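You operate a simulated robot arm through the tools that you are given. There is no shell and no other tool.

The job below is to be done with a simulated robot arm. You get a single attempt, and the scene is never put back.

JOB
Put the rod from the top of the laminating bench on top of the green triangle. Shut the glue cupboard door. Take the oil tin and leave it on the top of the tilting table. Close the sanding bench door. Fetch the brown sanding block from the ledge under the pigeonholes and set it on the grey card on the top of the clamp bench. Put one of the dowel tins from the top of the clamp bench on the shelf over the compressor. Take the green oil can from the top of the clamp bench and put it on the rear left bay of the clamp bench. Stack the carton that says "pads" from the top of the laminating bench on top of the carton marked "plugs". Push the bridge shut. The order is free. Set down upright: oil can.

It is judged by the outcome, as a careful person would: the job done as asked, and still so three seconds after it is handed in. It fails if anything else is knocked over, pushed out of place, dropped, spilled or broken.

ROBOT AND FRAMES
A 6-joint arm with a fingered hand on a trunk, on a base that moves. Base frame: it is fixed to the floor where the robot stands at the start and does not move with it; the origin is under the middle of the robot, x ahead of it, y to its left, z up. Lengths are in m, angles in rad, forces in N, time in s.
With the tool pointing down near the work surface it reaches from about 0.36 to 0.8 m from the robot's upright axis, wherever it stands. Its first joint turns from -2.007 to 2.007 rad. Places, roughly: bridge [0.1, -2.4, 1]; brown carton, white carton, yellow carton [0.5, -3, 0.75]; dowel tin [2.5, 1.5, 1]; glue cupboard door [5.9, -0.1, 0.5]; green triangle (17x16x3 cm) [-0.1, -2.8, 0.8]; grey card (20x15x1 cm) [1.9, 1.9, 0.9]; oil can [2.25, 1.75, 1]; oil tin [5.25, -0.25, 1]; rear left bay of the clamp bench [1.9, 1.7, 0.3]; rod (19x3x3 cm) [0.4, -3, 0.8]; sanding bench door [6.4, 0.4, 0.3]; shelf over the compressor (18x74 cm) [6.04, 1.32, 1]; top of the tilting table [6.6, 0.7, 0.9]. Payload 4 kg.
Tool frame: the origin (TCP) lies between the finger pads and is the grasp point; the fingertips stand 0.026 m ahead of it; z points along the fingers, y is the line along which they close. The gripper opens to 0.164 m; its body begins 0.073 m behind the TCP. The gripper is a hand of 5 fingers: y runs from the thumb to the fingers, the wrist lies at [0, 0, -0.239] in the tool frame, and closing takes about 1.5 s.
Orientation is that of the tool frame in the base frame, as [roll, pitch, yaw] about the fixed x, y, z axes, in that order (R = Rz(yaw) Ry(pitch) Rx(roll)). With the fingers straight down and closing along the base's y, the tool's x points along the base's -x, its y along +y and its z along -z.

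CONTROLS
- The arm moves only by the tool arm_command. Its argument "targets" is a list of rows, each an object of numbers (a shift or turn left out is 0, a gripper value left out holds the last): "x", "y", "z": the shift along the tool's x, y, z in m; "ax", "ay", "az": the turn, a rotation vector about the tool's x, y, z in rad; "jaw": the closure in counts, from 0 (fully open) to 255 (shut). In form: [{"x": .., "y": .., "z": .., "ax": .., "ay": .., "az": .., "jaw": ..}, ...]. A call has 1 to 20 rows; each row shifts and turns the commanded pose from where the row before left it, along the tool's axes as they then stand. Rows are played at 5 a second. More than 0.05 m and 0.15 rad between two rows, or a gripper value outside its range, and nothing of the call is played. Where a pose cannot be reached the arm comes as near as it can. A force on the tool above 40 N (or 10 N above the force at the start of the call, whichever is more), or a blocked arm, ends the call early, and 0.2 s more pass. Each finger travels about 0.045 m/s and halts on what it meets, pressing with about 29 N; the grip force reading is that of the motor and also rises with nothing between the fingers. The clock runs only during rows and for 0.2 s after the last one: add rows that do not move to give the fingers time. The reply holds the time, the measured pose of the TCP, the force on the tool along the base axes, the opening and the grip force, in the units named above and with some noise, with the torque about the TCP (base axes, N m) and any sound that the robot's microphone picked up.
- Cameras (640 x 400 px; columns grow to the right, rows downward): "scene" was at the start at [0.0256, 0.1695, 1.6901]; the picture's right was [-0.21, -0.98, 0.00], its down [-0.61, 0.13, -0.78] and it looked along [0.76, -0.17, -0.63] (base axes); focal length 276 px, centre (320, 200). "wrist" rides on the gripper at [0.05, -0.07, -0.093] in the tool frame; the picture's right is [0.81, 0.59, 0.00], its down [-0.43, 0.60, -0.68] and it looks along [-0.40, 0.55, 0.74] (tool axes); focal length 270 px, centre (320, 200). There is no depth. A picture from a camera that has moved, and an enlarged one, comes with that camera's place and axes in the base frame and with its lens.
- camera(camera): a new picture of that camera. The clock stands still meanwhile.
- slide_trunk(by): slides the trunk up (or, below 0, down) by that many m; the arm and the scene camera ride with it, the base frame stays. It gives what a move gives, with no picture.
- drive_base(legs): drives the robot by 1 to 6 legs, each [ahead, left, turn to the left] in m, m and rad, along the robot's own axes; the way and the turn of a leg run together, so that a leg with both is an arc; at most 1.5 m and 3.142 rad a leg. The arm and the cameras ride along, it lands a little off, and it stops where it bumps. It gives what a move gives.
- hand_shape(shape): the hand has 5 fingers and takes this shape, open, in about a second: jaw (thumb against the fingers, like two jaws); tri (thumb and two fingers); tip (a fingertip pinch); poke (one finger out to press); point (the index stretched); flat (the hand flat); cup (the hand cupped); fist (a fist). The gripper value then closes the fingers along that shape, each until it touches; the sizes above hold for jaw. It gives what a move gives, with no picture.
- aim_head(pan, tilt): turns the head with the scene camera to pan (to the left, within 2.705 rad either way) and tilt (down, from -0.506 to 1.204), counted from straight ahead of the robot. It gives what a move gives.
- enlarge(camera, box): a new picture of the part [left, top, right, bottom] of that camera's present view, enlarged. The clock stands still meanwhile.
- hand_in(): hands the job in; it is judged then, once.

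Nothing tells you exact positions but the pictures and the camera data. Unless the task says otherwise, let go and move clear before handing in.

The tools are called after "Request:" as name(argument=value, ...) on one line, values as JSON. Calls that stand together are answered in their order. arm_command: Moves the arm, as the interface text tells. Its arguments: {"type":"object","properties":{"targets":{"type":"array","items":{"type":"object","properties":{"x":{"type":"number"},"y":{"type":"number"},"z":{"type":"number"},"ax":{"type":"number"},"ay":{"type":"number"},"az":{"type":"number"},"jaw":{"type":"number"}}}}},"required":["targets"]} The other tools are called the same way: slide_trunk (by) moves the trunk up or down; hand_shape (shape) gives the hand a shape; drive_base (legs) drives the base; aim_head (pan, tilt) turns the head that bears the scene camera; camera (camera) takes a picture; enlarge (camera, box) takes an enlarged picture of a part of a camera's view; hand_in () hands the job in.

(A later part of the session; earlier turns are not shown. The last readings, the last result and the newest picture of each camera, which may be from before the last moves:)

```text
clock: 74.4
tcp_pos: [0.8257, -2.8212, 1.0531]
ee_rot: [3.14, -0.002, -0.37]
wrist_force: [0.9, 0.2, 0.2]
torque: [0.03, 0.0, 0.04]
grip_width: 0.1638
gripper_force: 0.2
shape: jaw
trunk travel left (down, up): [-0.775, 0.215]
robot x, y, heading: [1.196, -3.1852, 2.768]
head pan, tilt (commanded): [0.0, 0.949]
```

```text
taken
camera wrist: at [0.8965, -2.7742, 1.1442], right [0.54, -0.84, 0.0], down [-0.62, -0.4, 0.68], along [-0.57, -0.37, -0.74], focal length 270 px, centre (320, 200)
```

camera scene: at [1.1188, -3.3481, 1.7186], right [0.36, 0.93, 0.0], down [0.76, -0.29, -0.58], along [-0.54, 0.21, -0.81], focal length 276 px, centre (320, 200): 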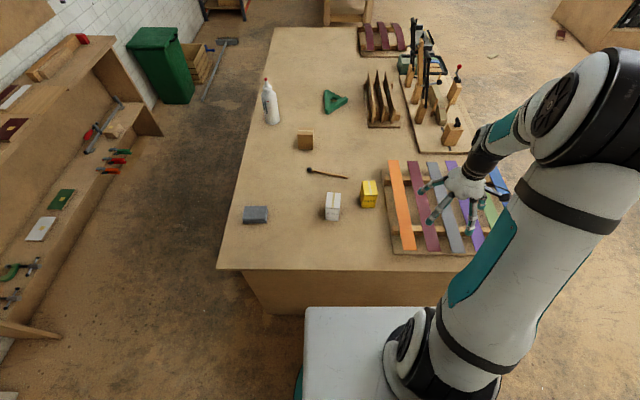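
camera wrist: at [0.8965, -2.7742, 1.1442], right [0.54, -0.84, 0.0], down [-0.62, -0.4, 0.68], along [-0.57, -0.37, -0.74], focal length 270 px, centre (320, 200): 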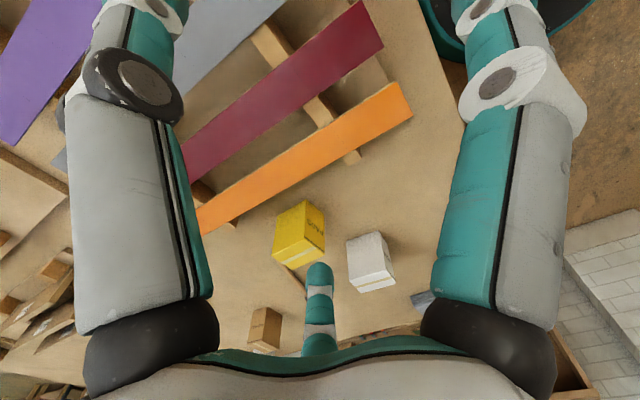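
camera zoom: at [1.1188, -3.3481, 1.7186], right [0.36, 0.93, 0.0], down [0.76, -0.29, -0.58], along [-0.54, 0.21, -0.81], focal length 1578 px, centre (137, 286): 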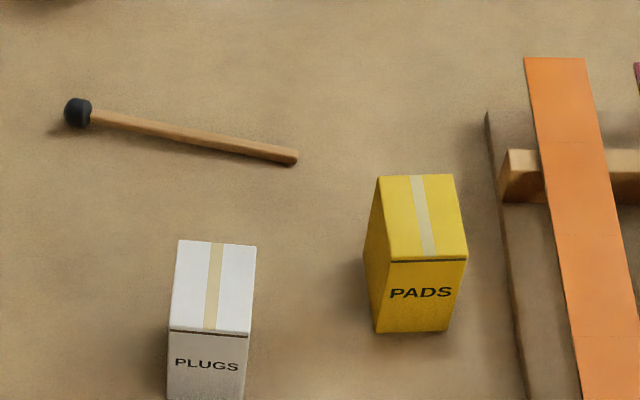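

The refined yellow carton centre is [0.578, -2.931]. I'll move over it at z≈1.05 while half closing the fingers so that they fit beside the strips.

Request:
arm_command(targets=[{"x": -0.0319, "y": 0.032, "jaw": 115}, {"x": -0.0319, "y": 0.032}, {"x": -0.0319, "y": 0.032}, {"x": -0.0319, "y": 0.032}, {"x": -0.0319, "y": 0.032}, {"x": -0.0319, "y": 0.032}, {}, {}])

Request:
camera(camera="scene")

Request:
camera(camera="wrist")

```text
clock: 76.2
tcp_pos: [0.574, -2.9318, 1.0525]
ee_rot: [3.141, -0.001, -0.37]
wrist_force: [-0.2, 0.0, -0.5]
torque: [0.01, 0.01, 0.01]
grip_width: 0.0902
gripper_force: 0.0
shape: jaw
trunk travel left (down, up): [-0.775, 0.215]
robot x, y, heading: [1.1947, -3.1808, 2.772]
head pan, tilt (commanded): [0.0, 0.949]
```

```text
taken
camera scene: at [1.1184, -3.3483, 1.7185], right [0.36, 0.93, 0.0], down [0.76, -0.29, -0.58], along [-0.54, 0.21, -0.81], focal length 276 px, centre (320, 200)
```

scene: 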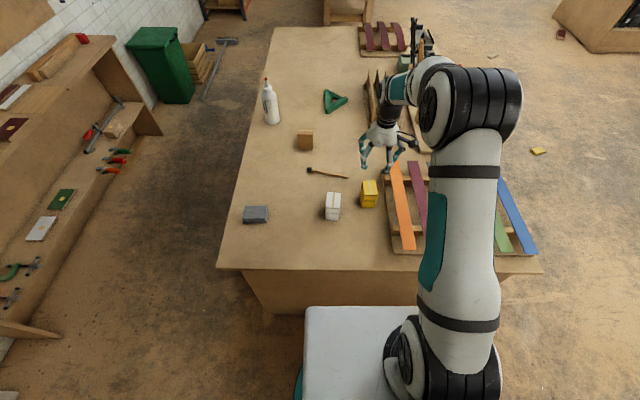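

```text
taken
camera wrist: at [0.6465, -2.8843, 1.1452], right [0.54, -0.84, 0.0], down [-0.62, -0.4, 0.68], along [-0.57, -0.37, -0.74], focal length 270 px, centre (320, 200)
```

wrist: 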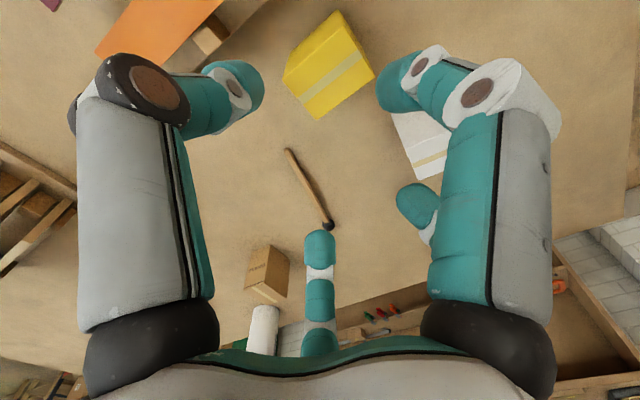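

The hand is above the yellow carton with 9 cm opening. I'll descend most of the way and check.

Request:
arm_command(targets=[{"z": 0.04}, {"z": 0.04}, {"z": 0.035}, {}])

Request:
camera(camera="wrist")

Request:
enlarge(camera="scene", box=[296, 120, 456, 220])

```text
clock: 77.2
tcp_pos: [0.5769, -2.9312, 0.9407]
ee_rot: [-3.141, -0.001, -0.37]
wrist_force: [0.2, 0.5, 0.1]
torque: [0.02, 0.01, 0.0]
grip_width: 0.0906
gripper_force: 0.2
shape: jaw
trunk travel left (down, up): [-0.775, 0.215]
robot x, y, heading: [1.1951, -3.182, 2.773]
head pan, tilt (commanded): [0.0, 0.949]
```

```text
taken
camera wrist: at [0.6487, -2.8843, 1.0325], right [0.54, -0.84, 0.0], down [-0.62, -0.4, 0.68], along [-0.57, -0.37, -0.74], focal length 270 px, centre (320, 200)
```

wrist: 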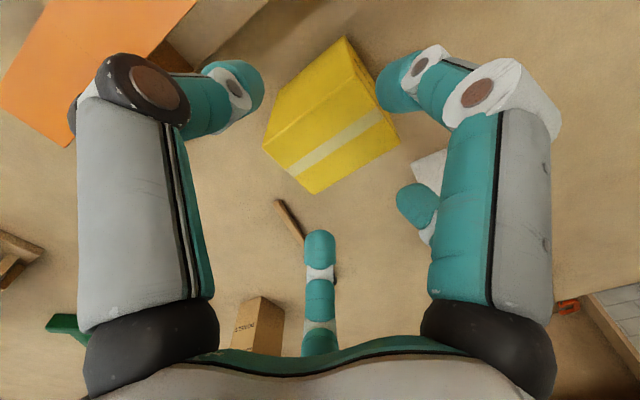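

```text
4.00 times, centred on (376, 170) of scene
camera zoom: at [1.1192, -3.3484, 1.7185], right [0.36, 0.93, 0.0], down [0.76, -0.29, -0.58], along [-0.54, 0.21, -0.81], focal length 1104 px, centre (96, 320)
```

zoom: 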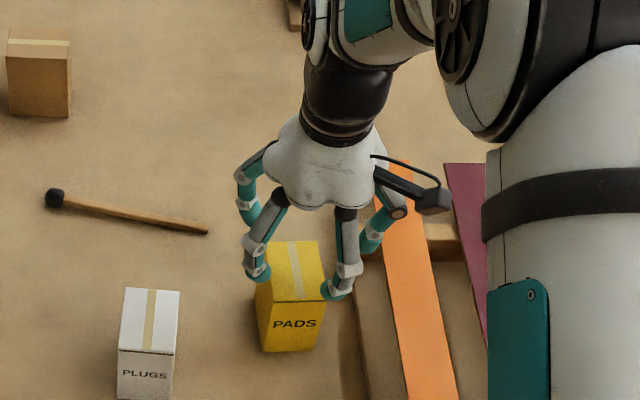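

The carton sits well between the fingers. I'll descend the remaining 9 cm and close gently.

Request:
arm_command(targets=[{"z": 0.03}, {"z": 0.03}, {"z": 0.028}, {}])

Request:
camera(camera="wrist")

Request:
enlarge(camera="scene", box=[296, 120, 456, 220])

```text
clock: 78.2
tcp_pos: [0.5761, -2.9328, 0.8507]
ee_rot: [3.141, 0.0, -0.371]
wrist_force: [-0.6, 0.7, -0.5]
torque: [0.01, -0.02, 0.0]
grip_width: 0.0905
gripper_force: 0.0
shape: jaw
trunk travel left (down, up): [-0.775, 0.215]
robot x, y, heading: [1.1948, -3.1833, 2.774]
head pan, tilt (commanded): [0.0, 0.949]
```

```text
taken
camera wrist: at [0.6483, -2.8848, 0.9425], right [0.54, -0.84, 0.0], down [-0.62, -0.4, 0.68], along [-0.57, -0.37, -0.74], focal length 270 px, centre (320, 200)
```

wrist: 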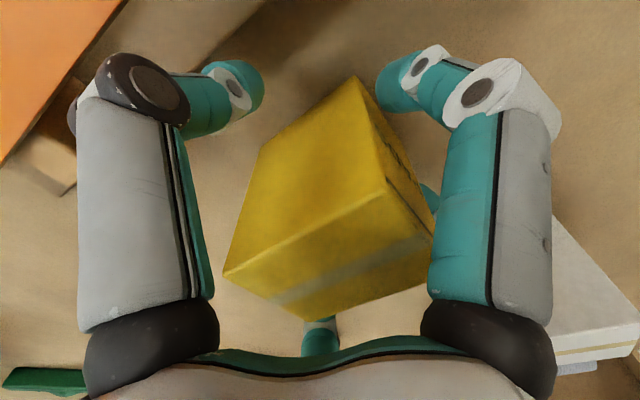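

```text
4.00 times, centred on (376, 170) of scene
camera zoom: at [1.119, -3.3483, 1.7185], right [0.36, 0.93, 0.0], down [0.76, -0.29, -0.58], along [-0.54, 0.21, -0.81], focal length 1104 px, centre (96, 320)
```

zoom: 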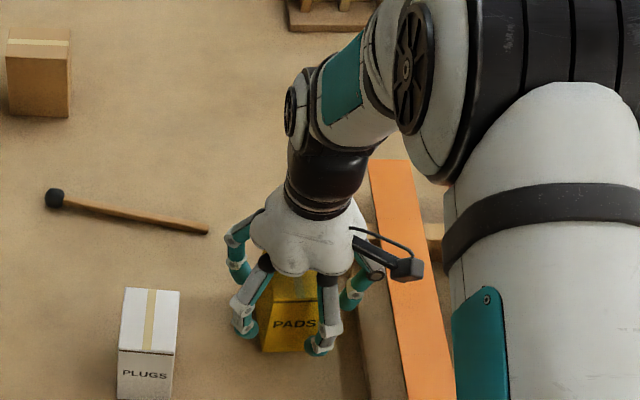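

The five fingers stand all round the carton (two left, thumb right, one front, one back). I'll close them on it and check the grip.

Request:
arm_command(targets=[{"jaw": 160}, {"jaw": 200}, {"jaw": 255}, {}, {}, {}, {}])

Request:
camera(camera="wrist")

Request:
enlarge(camera="scene", box=[296, 120, 456, 220])

```text
clock: 79.8
tcp_pos: [0.576, -2.932, 0.8505]
ee_rot: [-3.14, 0.0, -0.369]
wrist_force: [0.5, -0.4, 0.1]
torque: [0.02, -0.02, 0.0]
grip_width: 0.054
gripper_force: 29.2
shape: jaw
trunk travel left (down, up): [-0.775, 0.215]
robot x, y, heading: [1.1981, -3.1822, 2.773]
head pan, tilt (commanded): [0.0, 0.949]
```

```text
taken
camera wrist: at [0.6481, -2.8847, 0.9425], right [0.54, -0.84, 0.0], down [-0.62, -0.4, 0.68], along [-0.57, -0.37, -0.74], focal length 270 px, centre (320, 200)
```

wrist: 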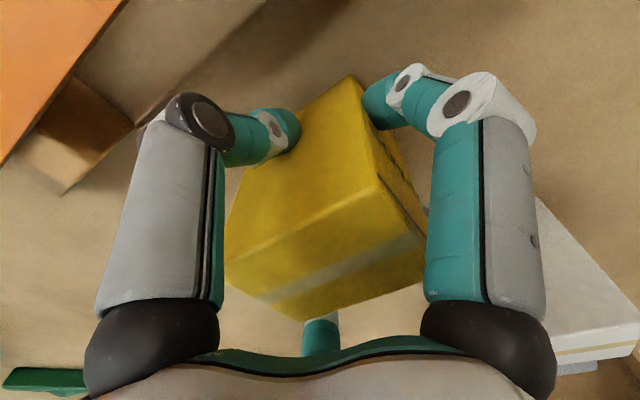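

```text
4.00 times, centred on (376, 170) of scene
camera zoom: at [1.1185, -3.3481, 1.7185], right [0.36, 0.93, 0.0], down [0.76, -0.29, -0.58], along [-0.54, 0.21, -0.81], focal length 1104 px, centre (96, 320)
```

zoom: 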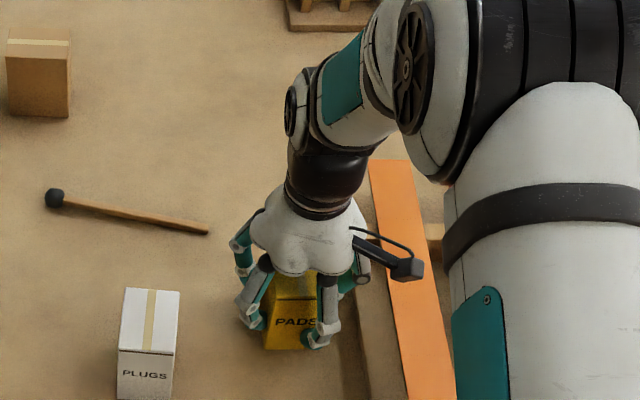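

The carton is gripped (5.4 cm). I'll lift it 12 cm, turn it 0.125 rad to match the white carton's yaw, and move above the white one.

Request:
arm_command(targets=[{"z": -0.03}, {"z": -0.045}, {"z": -0.045}, {"az": 0.0625}, {"az": 0.0625}, {"x": 0.0191, "y": 0.0331}, {"x": 0.0191, "y": 0.0331}, {"x": 0.0191, "y": 0.0331}, {"x": 0.0191, "y": 0.0331}, {}, {}])

Request:
camera(camera="wrist")

Request:
enlarge(camera="scene", box=[266, 120, 426, 220])

```text
clock: 82.2
tcp_pos: [0.5823, -3.0831, 0.9664]
ee_rot: [-3.141, -0.001, -0.496]
wrist_force: [-0.6, -0.3, -1.3]
torque: [0.0, 0.0, 0.04]
grip_width: 0.0539
gripper_force: 28.9
shape: jaw
trunk travel left (down, up): [-0.775, 0.215]
robot x, y, heading: [1.1958, -3.1833, 2.771]
head pan, tilt (commanded): [0.0, 0.949]
```

```text
taken
camera wrist: at [0.6587, -3.0454, 1.0591], right [0.43, -0.9, 0.0], down [-0.66, -0.32, 0.68], along [-0.61, -0.29, -0.74], focal length 270 px, centre (320, 200)
```

wrist: 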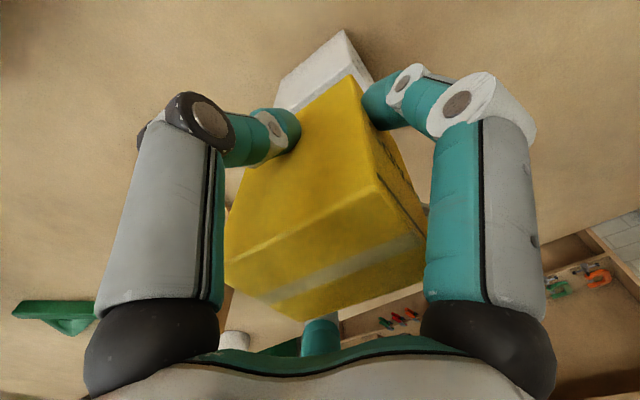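

```text
4.00 times, centred on (346, 170) of scene
camera zoom: at [1.1186, -3.3485, 1.7185], right [0.36, 0.93, 0.0], down [0.76, -0.29, -0.58], along [-0.54, 0.21, -0.81], focal length 1104 px, centre (216, 320)
```

zoom: 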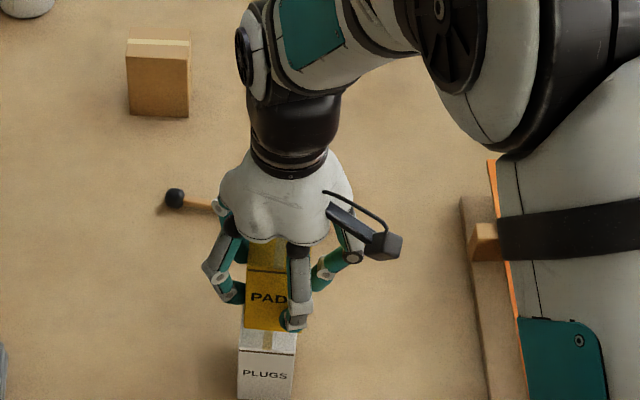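

The yellow carton hangs squarely over the white one. I'll lower it in small steps, watching the force.

Request:
arm_command(targets=[{"z": 0.012}, {"z": 0.01}, {"z": 0.008}, {"z": 0.003}, {}])

Request:
enlarge(camera="scene", box=[296, 160, 376, 210])

```text
clock: 83.4
tcp_pos: [0.5816, -3.0819, 0.9375]
ee_rot: [3.139, 0.003, -0.496]
wrist_force: [0.0, 0.7, 19.0]
torque: [0.15, -0.16, 0.01]
grip_width: 0.0538
gripper_force: 28.7
shape: jaw
trunk travel left (down, up): [-0.775, 0.215]
robot x, y, heading: [1.1936, -3.1801, 2.771]
head pan, tilt (commanded): [0.0, 0.949]
```

```text
8.00 times, centred on (336, 185) of scene
camera zoom: at [1.1207, -3.3485, 1.7189], right [0.36, 0.93, 0.0], down [0.76, -0.29, -0.58], along [-0.54, 0.21, -0.81], focal length 2208 px, centre (192, 320)
```

zoom: 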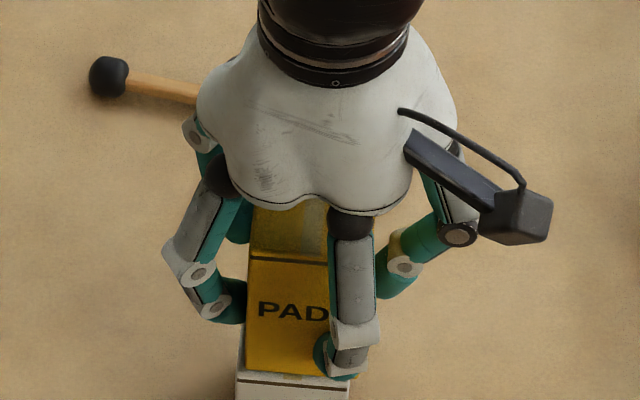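

Contact felt (19 N). I'll ease up a few millimetres, open the fingers, and rise.

Request:
arm_command(targets=[{"z": -0.004}, {}, {"jaw": 150}, {"jaw": 115}, {}, {}, {}])

Request:
enlarge(camera="scene", box=[296, 160, 376, 210])

```text
clock: 85.0
tcp_pos: [0.5817, -3.0818, 0.941]
ee_rot: [3.141, 0.001, -0.497]
wrist_force: [0.0, 1.1, -0.7]
torque: [-0.03, -0.01, 0.01]
grip_width: 0.0893
gripper_force: 0.1
shape: jaw
trunk travel left (down, up): [-0.775, 0.215]
robot x, y, heading: [1.1939, -3.1824, 2.773]
head pan, tilt (commanded): [0.0, 0.949]
```

```text
8.00 times, centred on (336, 185) of scene
camera zoom: at [1.1188, -3.3483, 1.7185], right [0.36, 0.93, 0.0], down [0.76, -0.29, -0.58], along [-0.54, 0.21, -0.81], focal length 2208 px, centre (192, 320)
```

zoom: 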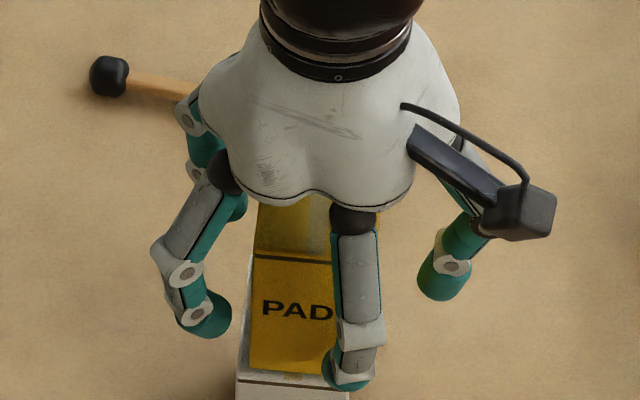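

The carton rests on the white one and the fingers are free. I'll rise straight up and check the stack.

Request:
arm_command(targets=[{"z": -0.02}, {"z": -0.03}, {"z": -0.04}, {"z": -0.04}, {"z": -0.03}])

Request:
camera(camera="wrist")

Request:
enlarge(camera="scene", box=[266, 120, 426, 220])

```text
clock: 86.2
tcp_pos: [0.5811, -3.0842, 1.1025]
ee_rot: [3.141, 0.0, -0.497]
wrist_force: [0.9, -0.1, -0.4]
torque: [-0.03, 0.02, 0.04]
grip_width: 0.0895
gripper_force: 0.0
shape: jaw
trunk travel left (down, up): [-0.775, 0.215]
robot x, y, heading: [1.1954, -3.1831, 2.774]
head pan, tilt (commanded): [0.0, 0.949]
```

```text
taken
camera wrist: at [0.6581, -3.0464, 1.1952], right [0.43, -0.9, 0.0], down [-0.66, -0.32, 0.68], along [-0.61, -0.29, -0.74], focal length 270 px, centre (320, 200)
```

wrist: 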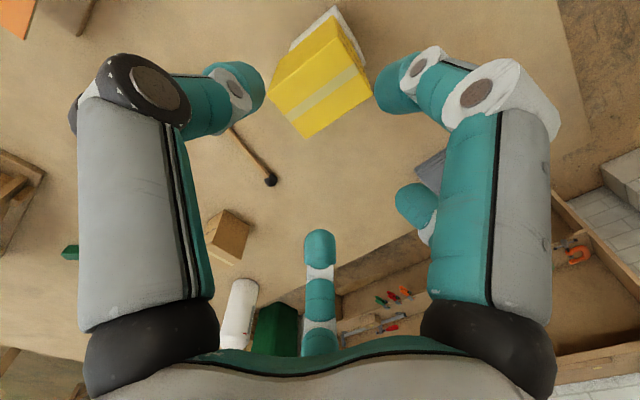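

```text
4.00 times, centred on (346, 170) of scene
camera zoom: at [1.1192, -3.3483, 1.7185], right [0.36, 0.93, 0.0], down [0.76, -0.29, -0.58], along [-0.54, 0.21, -0.81], focal length 1104 px, centre (216, 320)
```

zoom: 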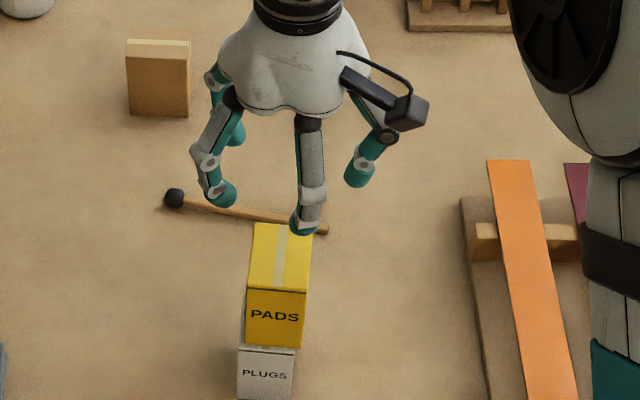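

The stack stands well. For the rod and triangle I'll go into the aisle behind the bench, since both are in comfortable reach from there; first raising the trunk to clear the bottle.

Request:
slide_trunk(by=0.12)

Request:
drive_base(legs=[[-0.15, 0, 0], [0, 1.05, 0]])

Request:
aim_head(pan=0.0, tilt=0.9)

Request:
camera(camera="scene")

```text
clock: 87.7
tcp_pos: [0.5811, -3.0833, 1.222]
ee_rot: [-3.141, 0.0, -0.496]
wrist_force: [-0.7, -0.3, 0.5]
torque: [0.0, 0.0, 0.01]
grip_width: 0.0896
gripper_force: 0.1
shape: jaw
trunk travel left (down, up): [-0.895, 0.095]
robot x, y, heading: [1.1937, -3.1802, 2.766]
head pan, tilt (commanded): [0.0, 0.949]
```

```text
clock: 94.0
tcp_pos: [0.3506, -4.1326, 1.222]
ee_rot: [-3.141, 0.001, -0.474]
wrist_force: [0.1, 0.3, 0.5]
torque: [-0.01, -0.03, 0.0]
grip_width: 0.0895
gripper_force: 0.1
shape: jaw
trunk travel left (down, up): [-0.895, 0.095]
robot x, y, heading: [0.9639, -4.2156, 2.793]
head pan, tilt (commanded): [0.0, 0.949]
```

```text
clock: 94.7
tcp_pos: [0.3501, -4.1326, 1.2224]
ee_rot: [3.141, 0.001, -0.474]
wrist_force: [0.4, 0.4, 0.2]
torque: [0.02, -0.02, -0.02]
grip_width: 0.0894
gripper_force: 0.0
shape: jaw
trunk travel left (down, up): [-0.895, 0.095]
robot x, y, heading: [0.9675, -4.2172, 2.793]
head pan, tilt (commanded): [0.0, 0.901]
```

```text
taken
camera scene: at [0.8918, -4.3848, 1.8421], right [0.34, 0.94, 0.0], down [0.74, -0.27, -0.62], along [-0.58, 0.21, -0.78], focal length 276 px, centre (320, 200)
```

scene: 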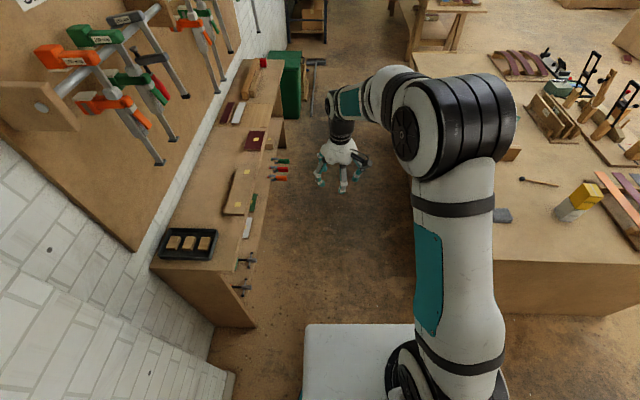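

The aisle is clear, about 1.1 m wide. I'll turn right to face the bench's back and strafe left along it to about the rod/triangle.

Request:
drive_base(legs=[[0, 0, -1.598], [0, 1.1, 0]])

Request:
aim_head(pan=0.0, tilt=0.8)

Request:
camera(camera="scene")

```text
clock: 104.2
tcp_pos: [0.1117, -3.1701, 1.2216]
ee_rot: [3.14, -0.001, -2.126]
wrist_force: [-0.4, -0.2, -0.5]
torque: [0.01, -0.01, -0.02]
grip_width: 0.0893
gripper_force: 0.1
shape: jaw
trunk travel left (down, up): [-0.895, 0.095]
robot x, y, heading: [-0.024, -3.7795, 1.137]
head pan, tilt (commanded): [0.0, 0.901]
```

```text
clock: 104.9
tcp_pos: [0.1112, -3.1716, 1.2222]
ee_rot: [-3.141, 0.0, -2.127]
wrist_force: [0.2, -1.4, -0.2]
torque: [0.02, -0.01, 0.01]
grip_width: 0.0893
gripper_force: 0.1
shape: jaw
trunk travel left (down, up): [-0.895, 0.095]
robot x, y, heading: [-0.0234, -3.7798, 1.143]
head pan, tilt (commanded): [0.0, 0.799]
```

```text
taken
camera scene: at [-0.1811, -3.6811, 1.85], right [0.91, -0.42, 0.0], down [-0.3, -0.65, -0.7], along [0.29, 0.63, -0.72], focal length 276 px, centre (320, 200)
```

scene: 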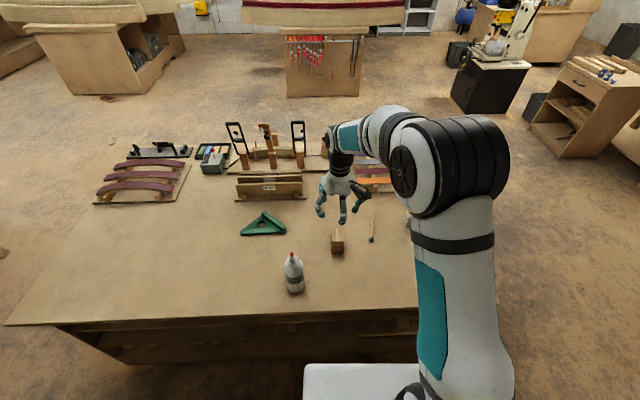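

I'm behind the bench; the rod is at (372, 228) next to the Dowels carton, the triangle at (263, 225), the bottle in front. I'll enlarge for measuring.

Request:
enlarge(camera="scene", box=[220, 190, 412, 310])

Request:
camera(camera="wrist")

```text
3.33 times, centred on (316, 250) of scene
camera zoom: at [-0.1811, -3.6811, 1.85], right [0.91, -0.42, 0.0], down [-0.3, -0.65, -0.7], along [0.29, 0.63, -0.72], focal length 920 px, centre (333, 33)
```

zoom: 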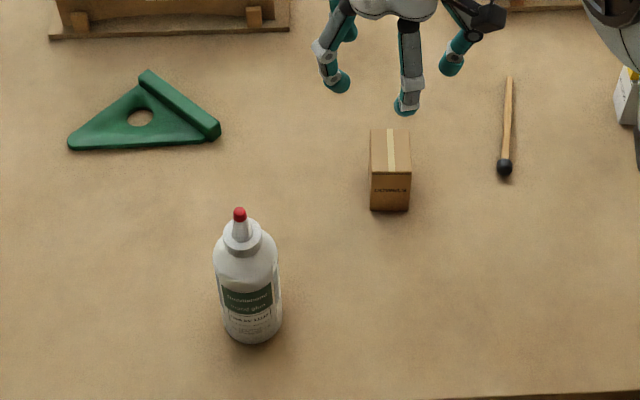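

```text
taken
camera wrist: at [0.1437, -3.2496, 1.3146], right [-0.93, -0.38, 0.0], down [-0.28, 0.68, 0.68], along [-0.26, 0.63, -0.74], focal length 270 px, centre (320, 200)
```

wrist: 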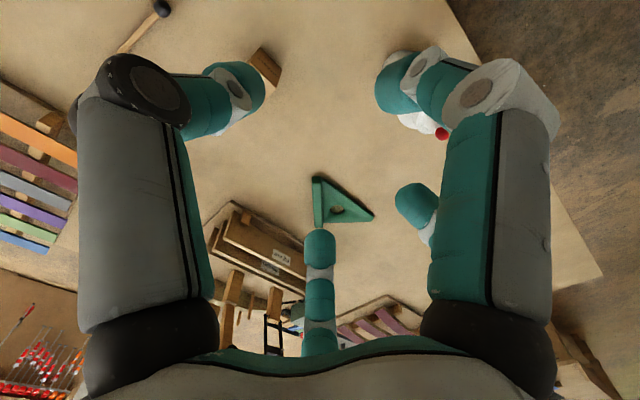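

The green triangle seems to be a square with a raised rim on one side. I'll zoom in more on it and the rod.

Request:
enlarge(camera="scene", box=[232, 202, 296, 242])

Request:
enlarge(camera="scene", box=[340, 205, 404, 245])

Request:
enlarge(camera="wrist", box=[280, 160, 400, 235])

```text
10.00 times, centred on (264, 222) of scene
camera zoom: at [-0.1811, -3.6811, 1.85], right [0.91, -0.42, 0.0], down [-0.3, -0.65, -0.7], along [0.29, 0.63, -0.72], focal length 2761 px, centre (880, -20)
```

zoom: 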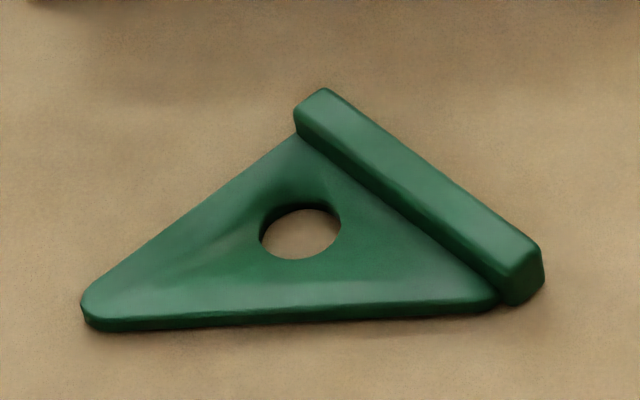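

```text
10.00 times, centred on (372, 225) of scene
camera zoom: at [-0.1811, -3.6811, 1.85], right [0.91, -0.42, 0.0], down [-0.3, -0.65, -0.7], along [0.29, 0.63, -0.72], focal length 2761 px, centre (-200, -50)
```

zoom: 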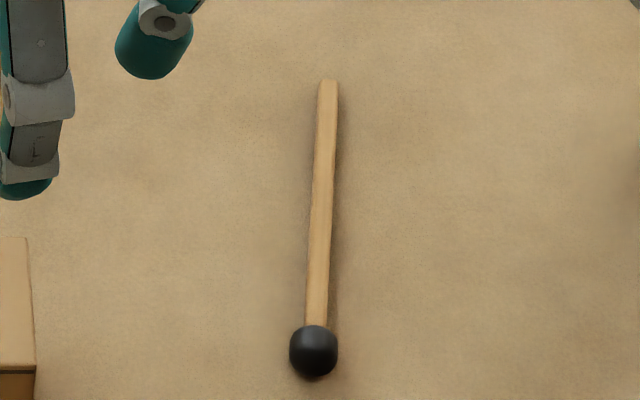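

```text
5.33 times, centred on (340, 198) of wrist
camera zoom: at [0.1437, -3.2496, 1.3146], right [-0.93, -0.38, 0.0], down [-0.28, 0.68, 0.68], along [-0.26, 0.63, -0.74], focal length 1442 px, centre (213, 213)
```

zoom: 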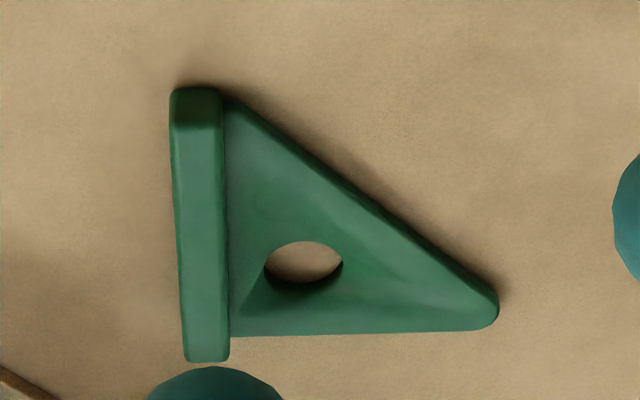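

The triangle is a square with a fence; I'll lay the rod along the fence on its plate. First I move 0.11 m closer to the bench and lower the trunk.

Request:
drive_base(legs=[[0.11, 0, 0.04]])

Request:
slide_trunk(by=-0.1)

Request:
aim_head(pan=-0.3, tilt=0.9)

Request:
camera(camera="scene")

```text
clock: 106.0
tcp_pos: [0.1309, -3.0653, 1.2221]
ee_rot: [3.141, -0.001, -2.086]
wrist_force: [-1.1, 0.3, 0.6]
torque: [-0.04, -0.02, -0.02]
grip_width: 0.0894
gripper_force: 0.1
shape: jaw
trunk travel left (down, up): [-0.895, 0.095]
robot x, y, heading: [0.0212, -3.6775, 1.182]
head pan, tilt (commanded): [0.0, 0.799]
```

```text
clock: 107.4
tcp_pos: [0.13, -3.0661, 1.1227]
ee_rot: [-3.141, 0.0, -2.086]
wrist_force: [0.6, -0.2, -0.3]
torque: [-0.01, 0.0, 0.03]
grip_width: 0.0896
gripper_force: 0.2
shape: jaw
trunk travel left (down, up): [-0.795, 0.195]
robot x, y, heading: [0.023, -3.6801, 1.178]
head pan, tilt (commanded): [0.0, 0.799]
```

```text
clock: 108.2
tcp_pos: [0.1305, -3.0662, 1.1229]
ee_rot: [3.141, 0.001, -2.085]
wrist_force: [-0.8, 0.2, 0.6]
torque: [0.02, 0.0, -0.01]
grip_width: 0.0894
gripper_force: 0.0
shape: jaw
trunk travel left (down, up): [-0.795, 0.195]
robot x, y, heading: [0.0217, -3.6813, 1.178]
head pan, tilt (commanded): [-0.3, 0.901]
```

```text
taken
camera scene: at [-0.1243, -3.6042, 1.7422], right [0.77, -0.64, 0.0], down [-0.5, -0.61, -0.62], along [0.39, 0.48, -0.78], focal length 276 px, centre (320, 200)
```

scene: 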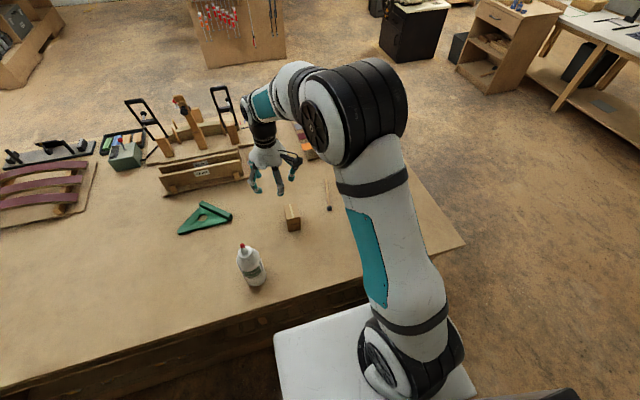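

I'll move the hand above the rod's grasp point at about [0.382, -3.045] and align with the rod's axis.

Request:
arm_command(targets=[{"az": 0.074}, {"x": -0.0262, "y": -0.033}, {"x": -0.0262, "y": -0.033}, {"x": -0.0262, "y": -0.033}, {"x": -0.0262, "y": -0.033}, {"x": -0.0262, "y": -0.033}, {"x": -0.0262, "y": -0.033}, {"z": 0.045}, {"z": 0.045}, {"z": 0.045}, {}])

Request:
camera(camera="wrist")

Request:
camera(camera="scene")

```text
clock: 110.6
tcp_pos: [0.3838, -3.0436, 0.9858]
ee_rot: [-3.141, 0.0, -2.16]
wrist_force: [-0.3, -1.1, 0.2]
torque: [0.02, 0.01, 0.01]
grip_width: 0.0895
gripper_force: 0.0
shape: jaw
trunk travel left (down, up): [-0.795, 0.195]
robot x, y, heading: [0.0204, -3.6799, 1.177]
head pan, tilt (commanded): [-0.3, 0.901]
```

```text
taken
camera wrist: at [0.4137, -3.123, 1.0785], right [-0.94, -0.35, 0.0], down [-0.26, 0.69, 0.68], along [-0.23, 0.64, -0.74], focal length 270 px, centre (320, 200)
```

wrist: 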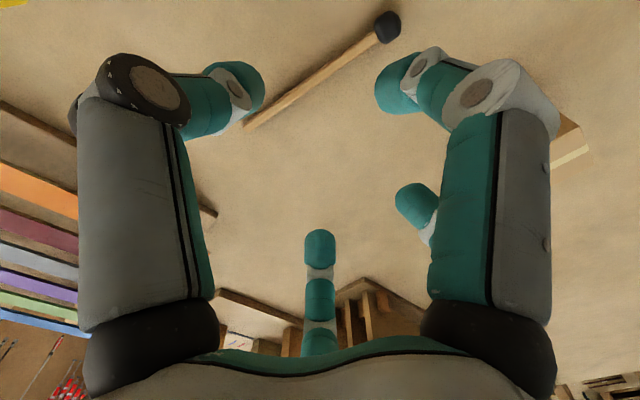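

```text
taken
camera scene: at [-0.1244, -3.6048, 1.7422], right [0.77, -0.64, 0.0], down [-0.5, -0.6, -0.62], along [0.39, 0.48, -0.78], focal length 276 px, centre (320, 200)
```

scene: 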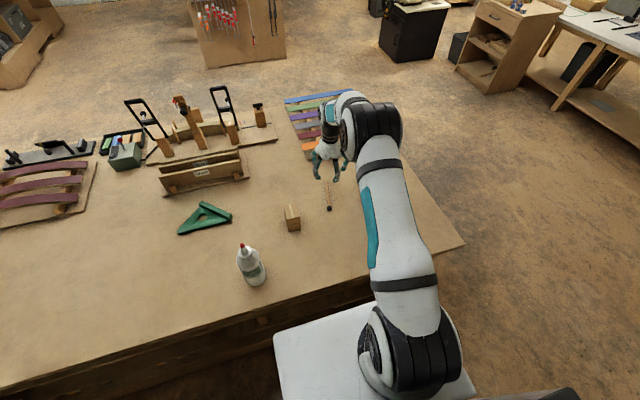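

The TCP projects right onto the rod, about 7 cm from the ball. I'll descend to just above the bench top.

Request:
arm_command(targets=[{"z": 0.045}, {"z": 0.045}, {"z": 0.035}, {"z": 0.015}, {"z": 0.01}, {}])

Request:
camera(camera="wrist")

```text
clock: 112.0
tcp_pos: [0.383, -3.0439, 0.835]
ee_rot: [-3.14, 0.0, -2.158]
wrist_force: [-0.2, -0.3, -0.1]
torque: [-0.01, 0.0, -0.03]
grip_width: 0.0898
gripper_force: 0.0
shape: jaw
trunk travel left (down, up): [-0.795, 0.195]
robot x, y, heading: [0.0184, -3.6801, 1.185]
head pan, tilt (commanded): [-0.3, 0.901]
```

```text
taken
camera wrist: at [0.412, -3.1241, 0.9272], right [-0.94, -0.35, 0.0], down [-0.26, 0.69, 0.68], along [-0.23, 0.64, -0.74], focal length 270 px, centre (320, 200)
```

wrist: 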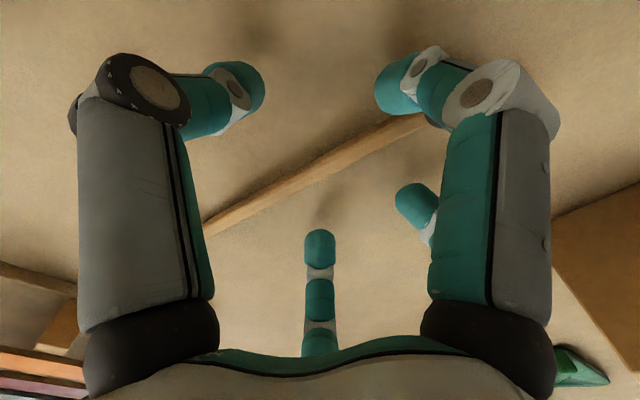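

The rod passes between thumb and fingers. I'll close on it.

Request:
arm_command(targets=[{"jaw": 160}, {"jaw": 200}, {"jaw": 255}, {}, {}, {}, {}, {}, {}])

Request:
camera(camera="wrist")

```text
clock: 114.0
tcp_pos: [0.3818, -3.044, 0.8336]
ee_rot: [3.141, 0.0, -2.16]
wrist_force: [-0.1, 1.1, -0.3]
torque: [0.01, 0.0, -0.02]
grip_width: 0.0047
gripper_force: 29.1
shape: jaw
trunk travel left (down, up): [-0.795, 0.195]
robot x, y, heading: [0.0218, -3.6809, 1.182]
head pan, tilt (commanded): [-0.3, 0.901]
```

```text
taken
camera wrist: at [0.412, -3.1241, 0.9271], right [-0.94, -0.35, 0.0], down [-0.26, 0.69, 0.68], along [-0.23, 0.63, -0.74], focal length 270 px, centre (320, 200)
```

wrist: 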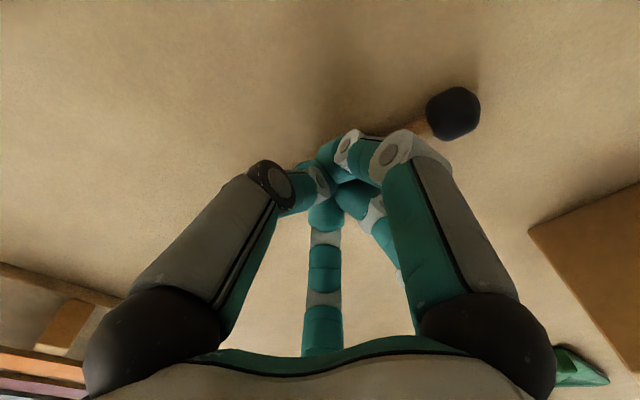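

The grip reads 5 mm; I'll lift a little and check whether the rod comes along.

Request:
arm_command(targets=[{"z": -0.01}, {"z": -0.02}, {"z": -0.03}, {"z": -0.04}, {}])

Request:
camera(camera="wrist")

Request:
enlarge(camera="scene", box=[270, 110, 398, 230])

```text
clock: 115.2
tcp_pos: [0.3838, -3.0442, 0.935]
ee_rot: [3.14, -0.002, -2.16]
wrist_force: [0.5, -0.7, 0.5]
torque: [-0.02, -0.03, 0.01]
grip_width: 0.0045
gripper_force: 29.1
shape: jaw
trunk travel left (down, up): [-0.795, 0.195]
robot x, y, heading: [0.0208, -3.6793, 1.18]
head pan, tilt (commanded): [-0.3, 0.901]
```

```text
taken
camera wrist: at [0.4133, -3.1238, 1.0277], right [-0.94, -0.35, 0.0], down [-0.26, 0.69, 0.68], along [-0.24, 0.63, -0.74], focal length 270 px, centre (320, 200)
```

wrist: 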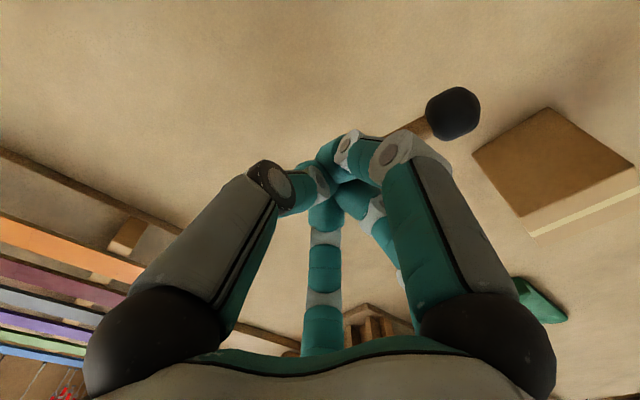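

```text
3.33 times, centred on (334, 170) of scene
camera zoom: at [-0.1239, -3.6037, 1.7421], right [0.77, -0.64, 0.0], down [-0.5, -0.61, -0.62], along [0.39, 0.48, -0.78], focal length 920 px, centre (273, 300)
```

zoom: 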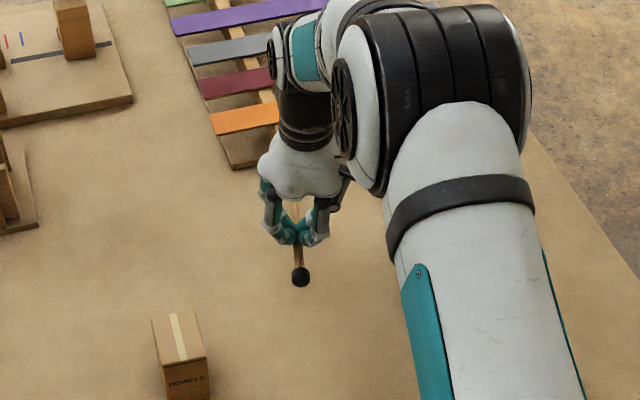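

The rod is held firmly, ball 6.5 cm from the grasp point. I'll lift it higher, then strafe 0.4 m left to bring the triangle within reach.

Request:
arm_command(targets=[{"z": -0.04}, {"z": -0.04}, {"z": -0.04}, {}])

Request:
drive_base(legs=[[0, 0.4, 0]])

Request:
aim_head(pan=0.1, tilt=0.8)

Request:
camera(camera="scene")

Request:
camera(camera="wrist")

```text
clock: 116.2
tcp_pos: [0.3842, -3.0442, 1.0552]
ee_rot: [-3.141, 0.001, -2.159]
wrist_force: [0.2, 0.0, -0.3]
torque: [0.03, 0.0, -0.01]
grip_width: 0.0043
gripper_force: 29.6
shape: jaw
trunk travel left (down, up): [-0.795, 0.195]
robot x, y, heading: [0.0214, -3.6791, 1.184]
head pan, tilt (commanded): [-0.3, 0.901]
```

```text
clock: 118.7
tcp_pos: [0.0035, -2.8879, 1.0552]
ee_rot: [-3.14, 0.0, -2.157]
wrist_force: [-0.1, 0.1, 0.1]
torque: [0.0, -0.01, 0.03]
grip_width: 0.0044
gripper_force: 28.4
shape: jaw
trunk travel left (down, up): [-0.795, 0.195]
robot x, y, heading: [-0.3595, -3.5267, 1.184]
head pan, tilt (commanded): [-0.3, 0.901]
```

```text
clock: 119.6
tcp_pos: [0.0032, -2.8887, 1.0554]
ee_rot: [-3.141, 0.001, -2.155]
wrist_force: [0.4, 0.8, 0.3]
torque: [0.01, 0.0, 0.03]
grip_width: 0.0045
gripper_force: 28.8
shape: jaw
trunk travel left (down, up): [-0.795, 0.195]
robot x, y, heading: [-0.3609, -3.5204, 1.188]
head pan, tilt (commanded): [0.099, 0.799]
```

```text
taken
camera scene: at [-0.5294, -3.4298, 1.75], right [0.96, -0.29, 0.0], down [-0.2, -0.69, -0.7], along [0.2, 0.67, -0.72], focal length 276 px, centre (320, 200)
```

scene: 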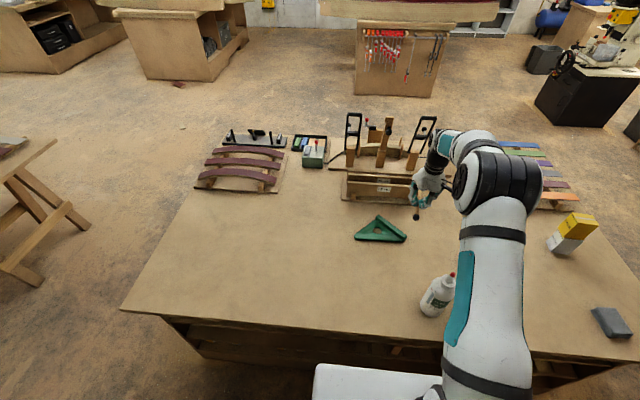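

```text
taken
camera wrist: at [0.0321, -2.9686, 1.1483], right [-0.94, -0.35, 0.0], down [-0.26, 0.69, 0.68], along [-0.24, 0.63, -0.74], focal length 270 px, centre (320, 200)
```

wrist: 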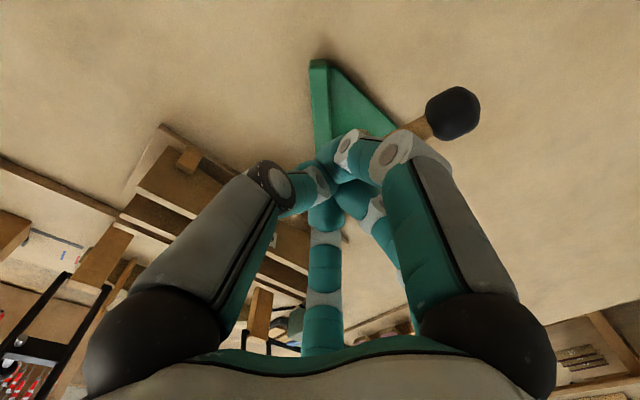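

The triangle at (380, 230) is now in clear view. I'll zoom in to measure it anew.

Request:
enlarge(camera="scene", box=[340, 200, 420, 250])

```text
8.00 times, centred on (380, 225) of scene
camera zoom: at [-0.5294, -3.4298, 1.75], right [0.96, -0.29, 0.0], down [-0.2, -0.69, -0.7], along [0.2, 0.67, -0.72], focal length 2208 px, centre (-160, 0)
```

zoom: 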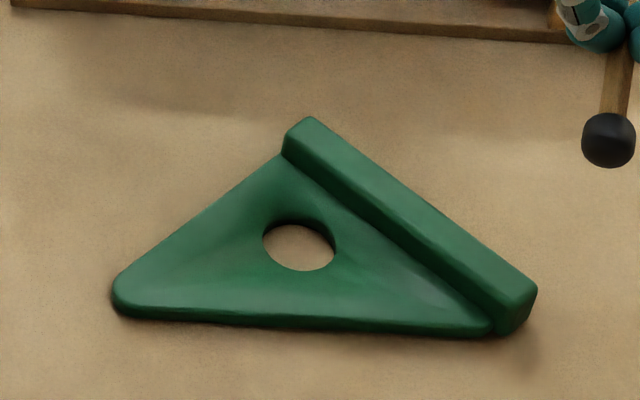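

The triangle's plate is well measured: fence from [-0.07, -2.744] to [-0.015, -2.882], tip at [-0.191, -2.806]. I'll turn the rod parallel to the fence, and bring it over the plate with its ball just overhanging the near edge.

Request:
arm_command(targets=[{"az": -0.138}, {"az": -0.138}, {"az": -0.138}, {"az": -0.138}, {"az": -0.138}, {"az": -0.138}, {"az": -0.137}, {"x": -0.0342, "y": 0.0198}, {"x": -0.0342, "y": 0.0198}, {"x": -0.0342, "y": 0.0198}, {"z": 0.04}, {"z": 0.04}, {"z": 0.04}, {}])

Request:
camera(camera="scene")

Request:
camera(camera="wrist")

Request:
enlarge(camera="scene", box=[340, 180, 436, 255])

```text
clock: 122.6
tcp_pos: [-0.0909, -2.8129, 0.9345]
ee_rot: [3.14, 0.0, -1.192]
wrist_force: [-0.2, 0.6, 0.9]
torque: [0.01, 0.01, 0.01]
grip_width: 0.0044
gripper_force: 28.8
shape: jaw
trunk travel left (down, up): [-0.795, 0.195]
robot x, y, heading: [-0.3619, -3.5255, 1.183]
head pan, tilt (commanded): [0.099, 0.799]
```

```text
taken
camera scene: at [-0.5298, -3.4302, 1.7501], right [0.96, -0.28, 0.0], down [-0.2, -0.69, -0.7], along [0.2, 0.67, -0.72], focal length 276 px, centre (320, 200)
```

scene: 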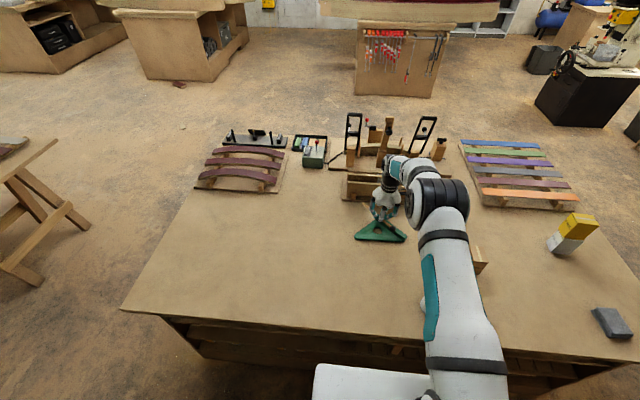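

```text
taken
camera wrist: at [-0.0079, -2.8341, 1.0272], right [-0.25, -0.97, 0.0], down [-0.71, 0.18, 0.68], along [-0.66, 0.17, -0.74], focal length 270 px, centre (320, 200)
```

wrist: 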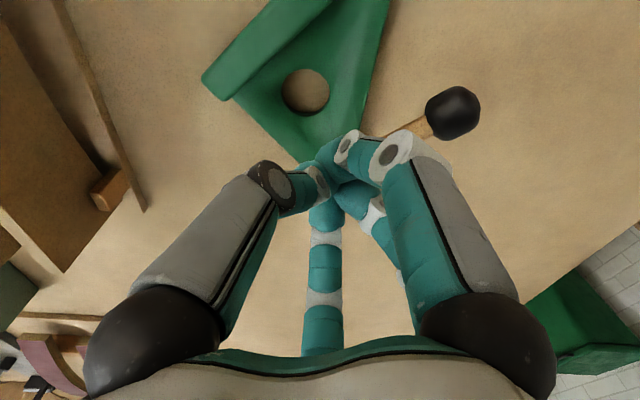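

```text
5.33 times, centred on (388, 218) of scene
camera zoom: at [-0.5298, -3.4302, 1.7501], right [0.96, -0.28, 0.0], down [-0.2, -0.69, -0.7], along [0.2, 0.67, -0.72], focal length 1472 px, centre (-43, 107)
```

zoom: 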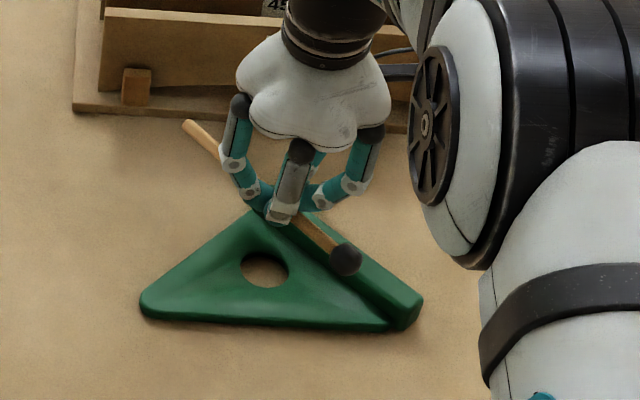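

The rod is parallel to the fence and over the plate. I'll shift 6 mm toward the near edge and lower to just above contact.

Request:
arm_command(targets=[{"x": 0.006, "z": 0.03}, {"z": 0.03}, {"z": 0.02}, {"z": 0.005}, {}])

Request:
camera(camera="wrist")

Request:
enlarge(camera="scene", box=[340, 180, 436, 255])

```text
clock: 123.8
tcp_pos: [-0.0885, -2.8206, 0.8508]
ee_rot: [-3.141, 0.001, -1.192]
wrist_force: [0.8, -0.8, 0.4]
torque: [-0.01, 0.0, 0.01]
grip_width: 0.0043
gripper_force: 29.0
shape: jaw
trunk travel left (down, up): [-0.795, 0.195]
robot x, y, heading: [-0.3622, -3.5211, 1.181]
head pan, tilt (commanded): [0.099, 0.799]
```

```text
taken
camera wrist: at [-0.0056, -2.8411, 0.943], right [-0.25, -0.97, 0.0], down [-0.71, 0.18, 0.68], along [-0.66, 0.17, -0.74], focal length 270 px, centre (320, 200)
```

wrist: 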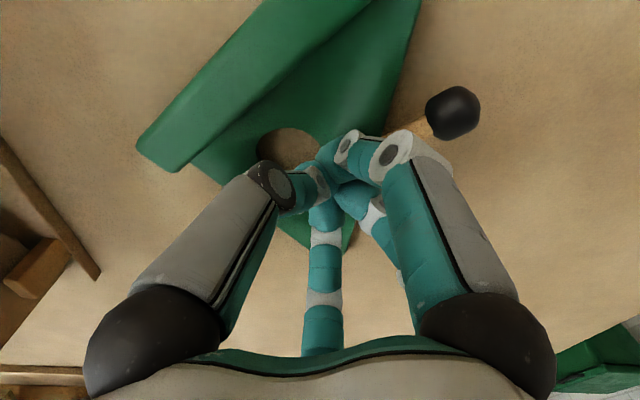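

```text
5.33 times, centred on (388, 218) of scene
camera zoom: at [-0.5294, -3.4297, 1.7501], right [0.96, -0.28, 0.0], down [-0.2, -0.69, -0.7], along [0.2, 0.67, -0.72], focal length 1472 px, centre (-43, 107)
```

zoom: 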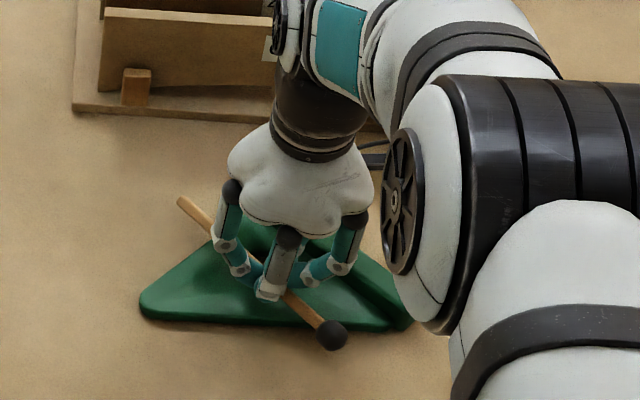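

The rod lies right above the plate, ball just past the near edge. I'll lower in tiny steps until contact.

Request:
arm_command(targets=[{"z": 0.003}, {"z": 0.002}, {}, {"z": 0.002}, {}])

```text
clock: 125.0
tcp_pos: [-0.0871, -2.8199, 0.8441]
ee_rot: [-3.142, -0.001, -1.192]
wrist_force: [0.2, -0.9, 1.7]
torque: [0.11, 0.02, -0.03]
grip_width: 0.0041
gripper_force: 28.9
shape: jaw
trunk travel left (down, up): [-0.795, 0.195]
robot x, y, heading: [-0.3588, -3.5239, 1.182]
head pan, tilt (commanded): [0.099, 0.799]
```

Request:
arm_command(targets=[{"z": 0.002}, {}])

Request:
camera(camera="wrist")

```text
clock: 125.6
tcp_pos: [-0.0863, -2.82, 0.8432]
ee_rot: [-3.141, 0.002, -1.194]
wrist_force: [1.0, 1.0, 13.5]
torque: [0.09, 0.04, -0.02]
grip_width: 0.0042
gripper_force: 28.9
shape: jaw
trunk travel left (down, up): [-0.795, 0.195]
robot x, y, heading: [-0.3593, -3.5212, 1.182]
head pan, tilt (commanded): [0.099, 0.799]
```

```text
taken
camera wrist: at [-0.0046, -2.841, 0.9362], right [-0.25, -0.97, 0.0], down [-0.71, 0.18, 0.68], along [-0.66, 0.17, -0.74], focal length 270 px, centre (320, 200)
```

wrist: 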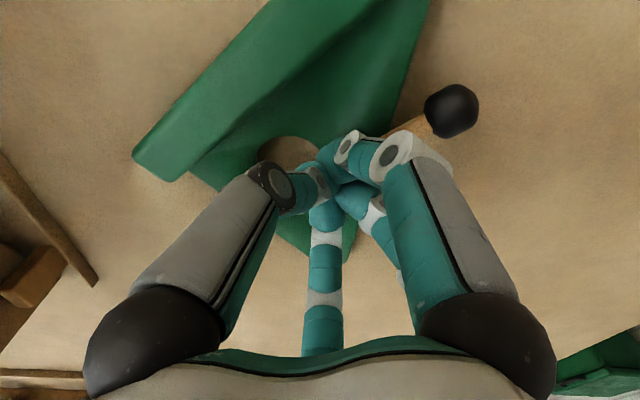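

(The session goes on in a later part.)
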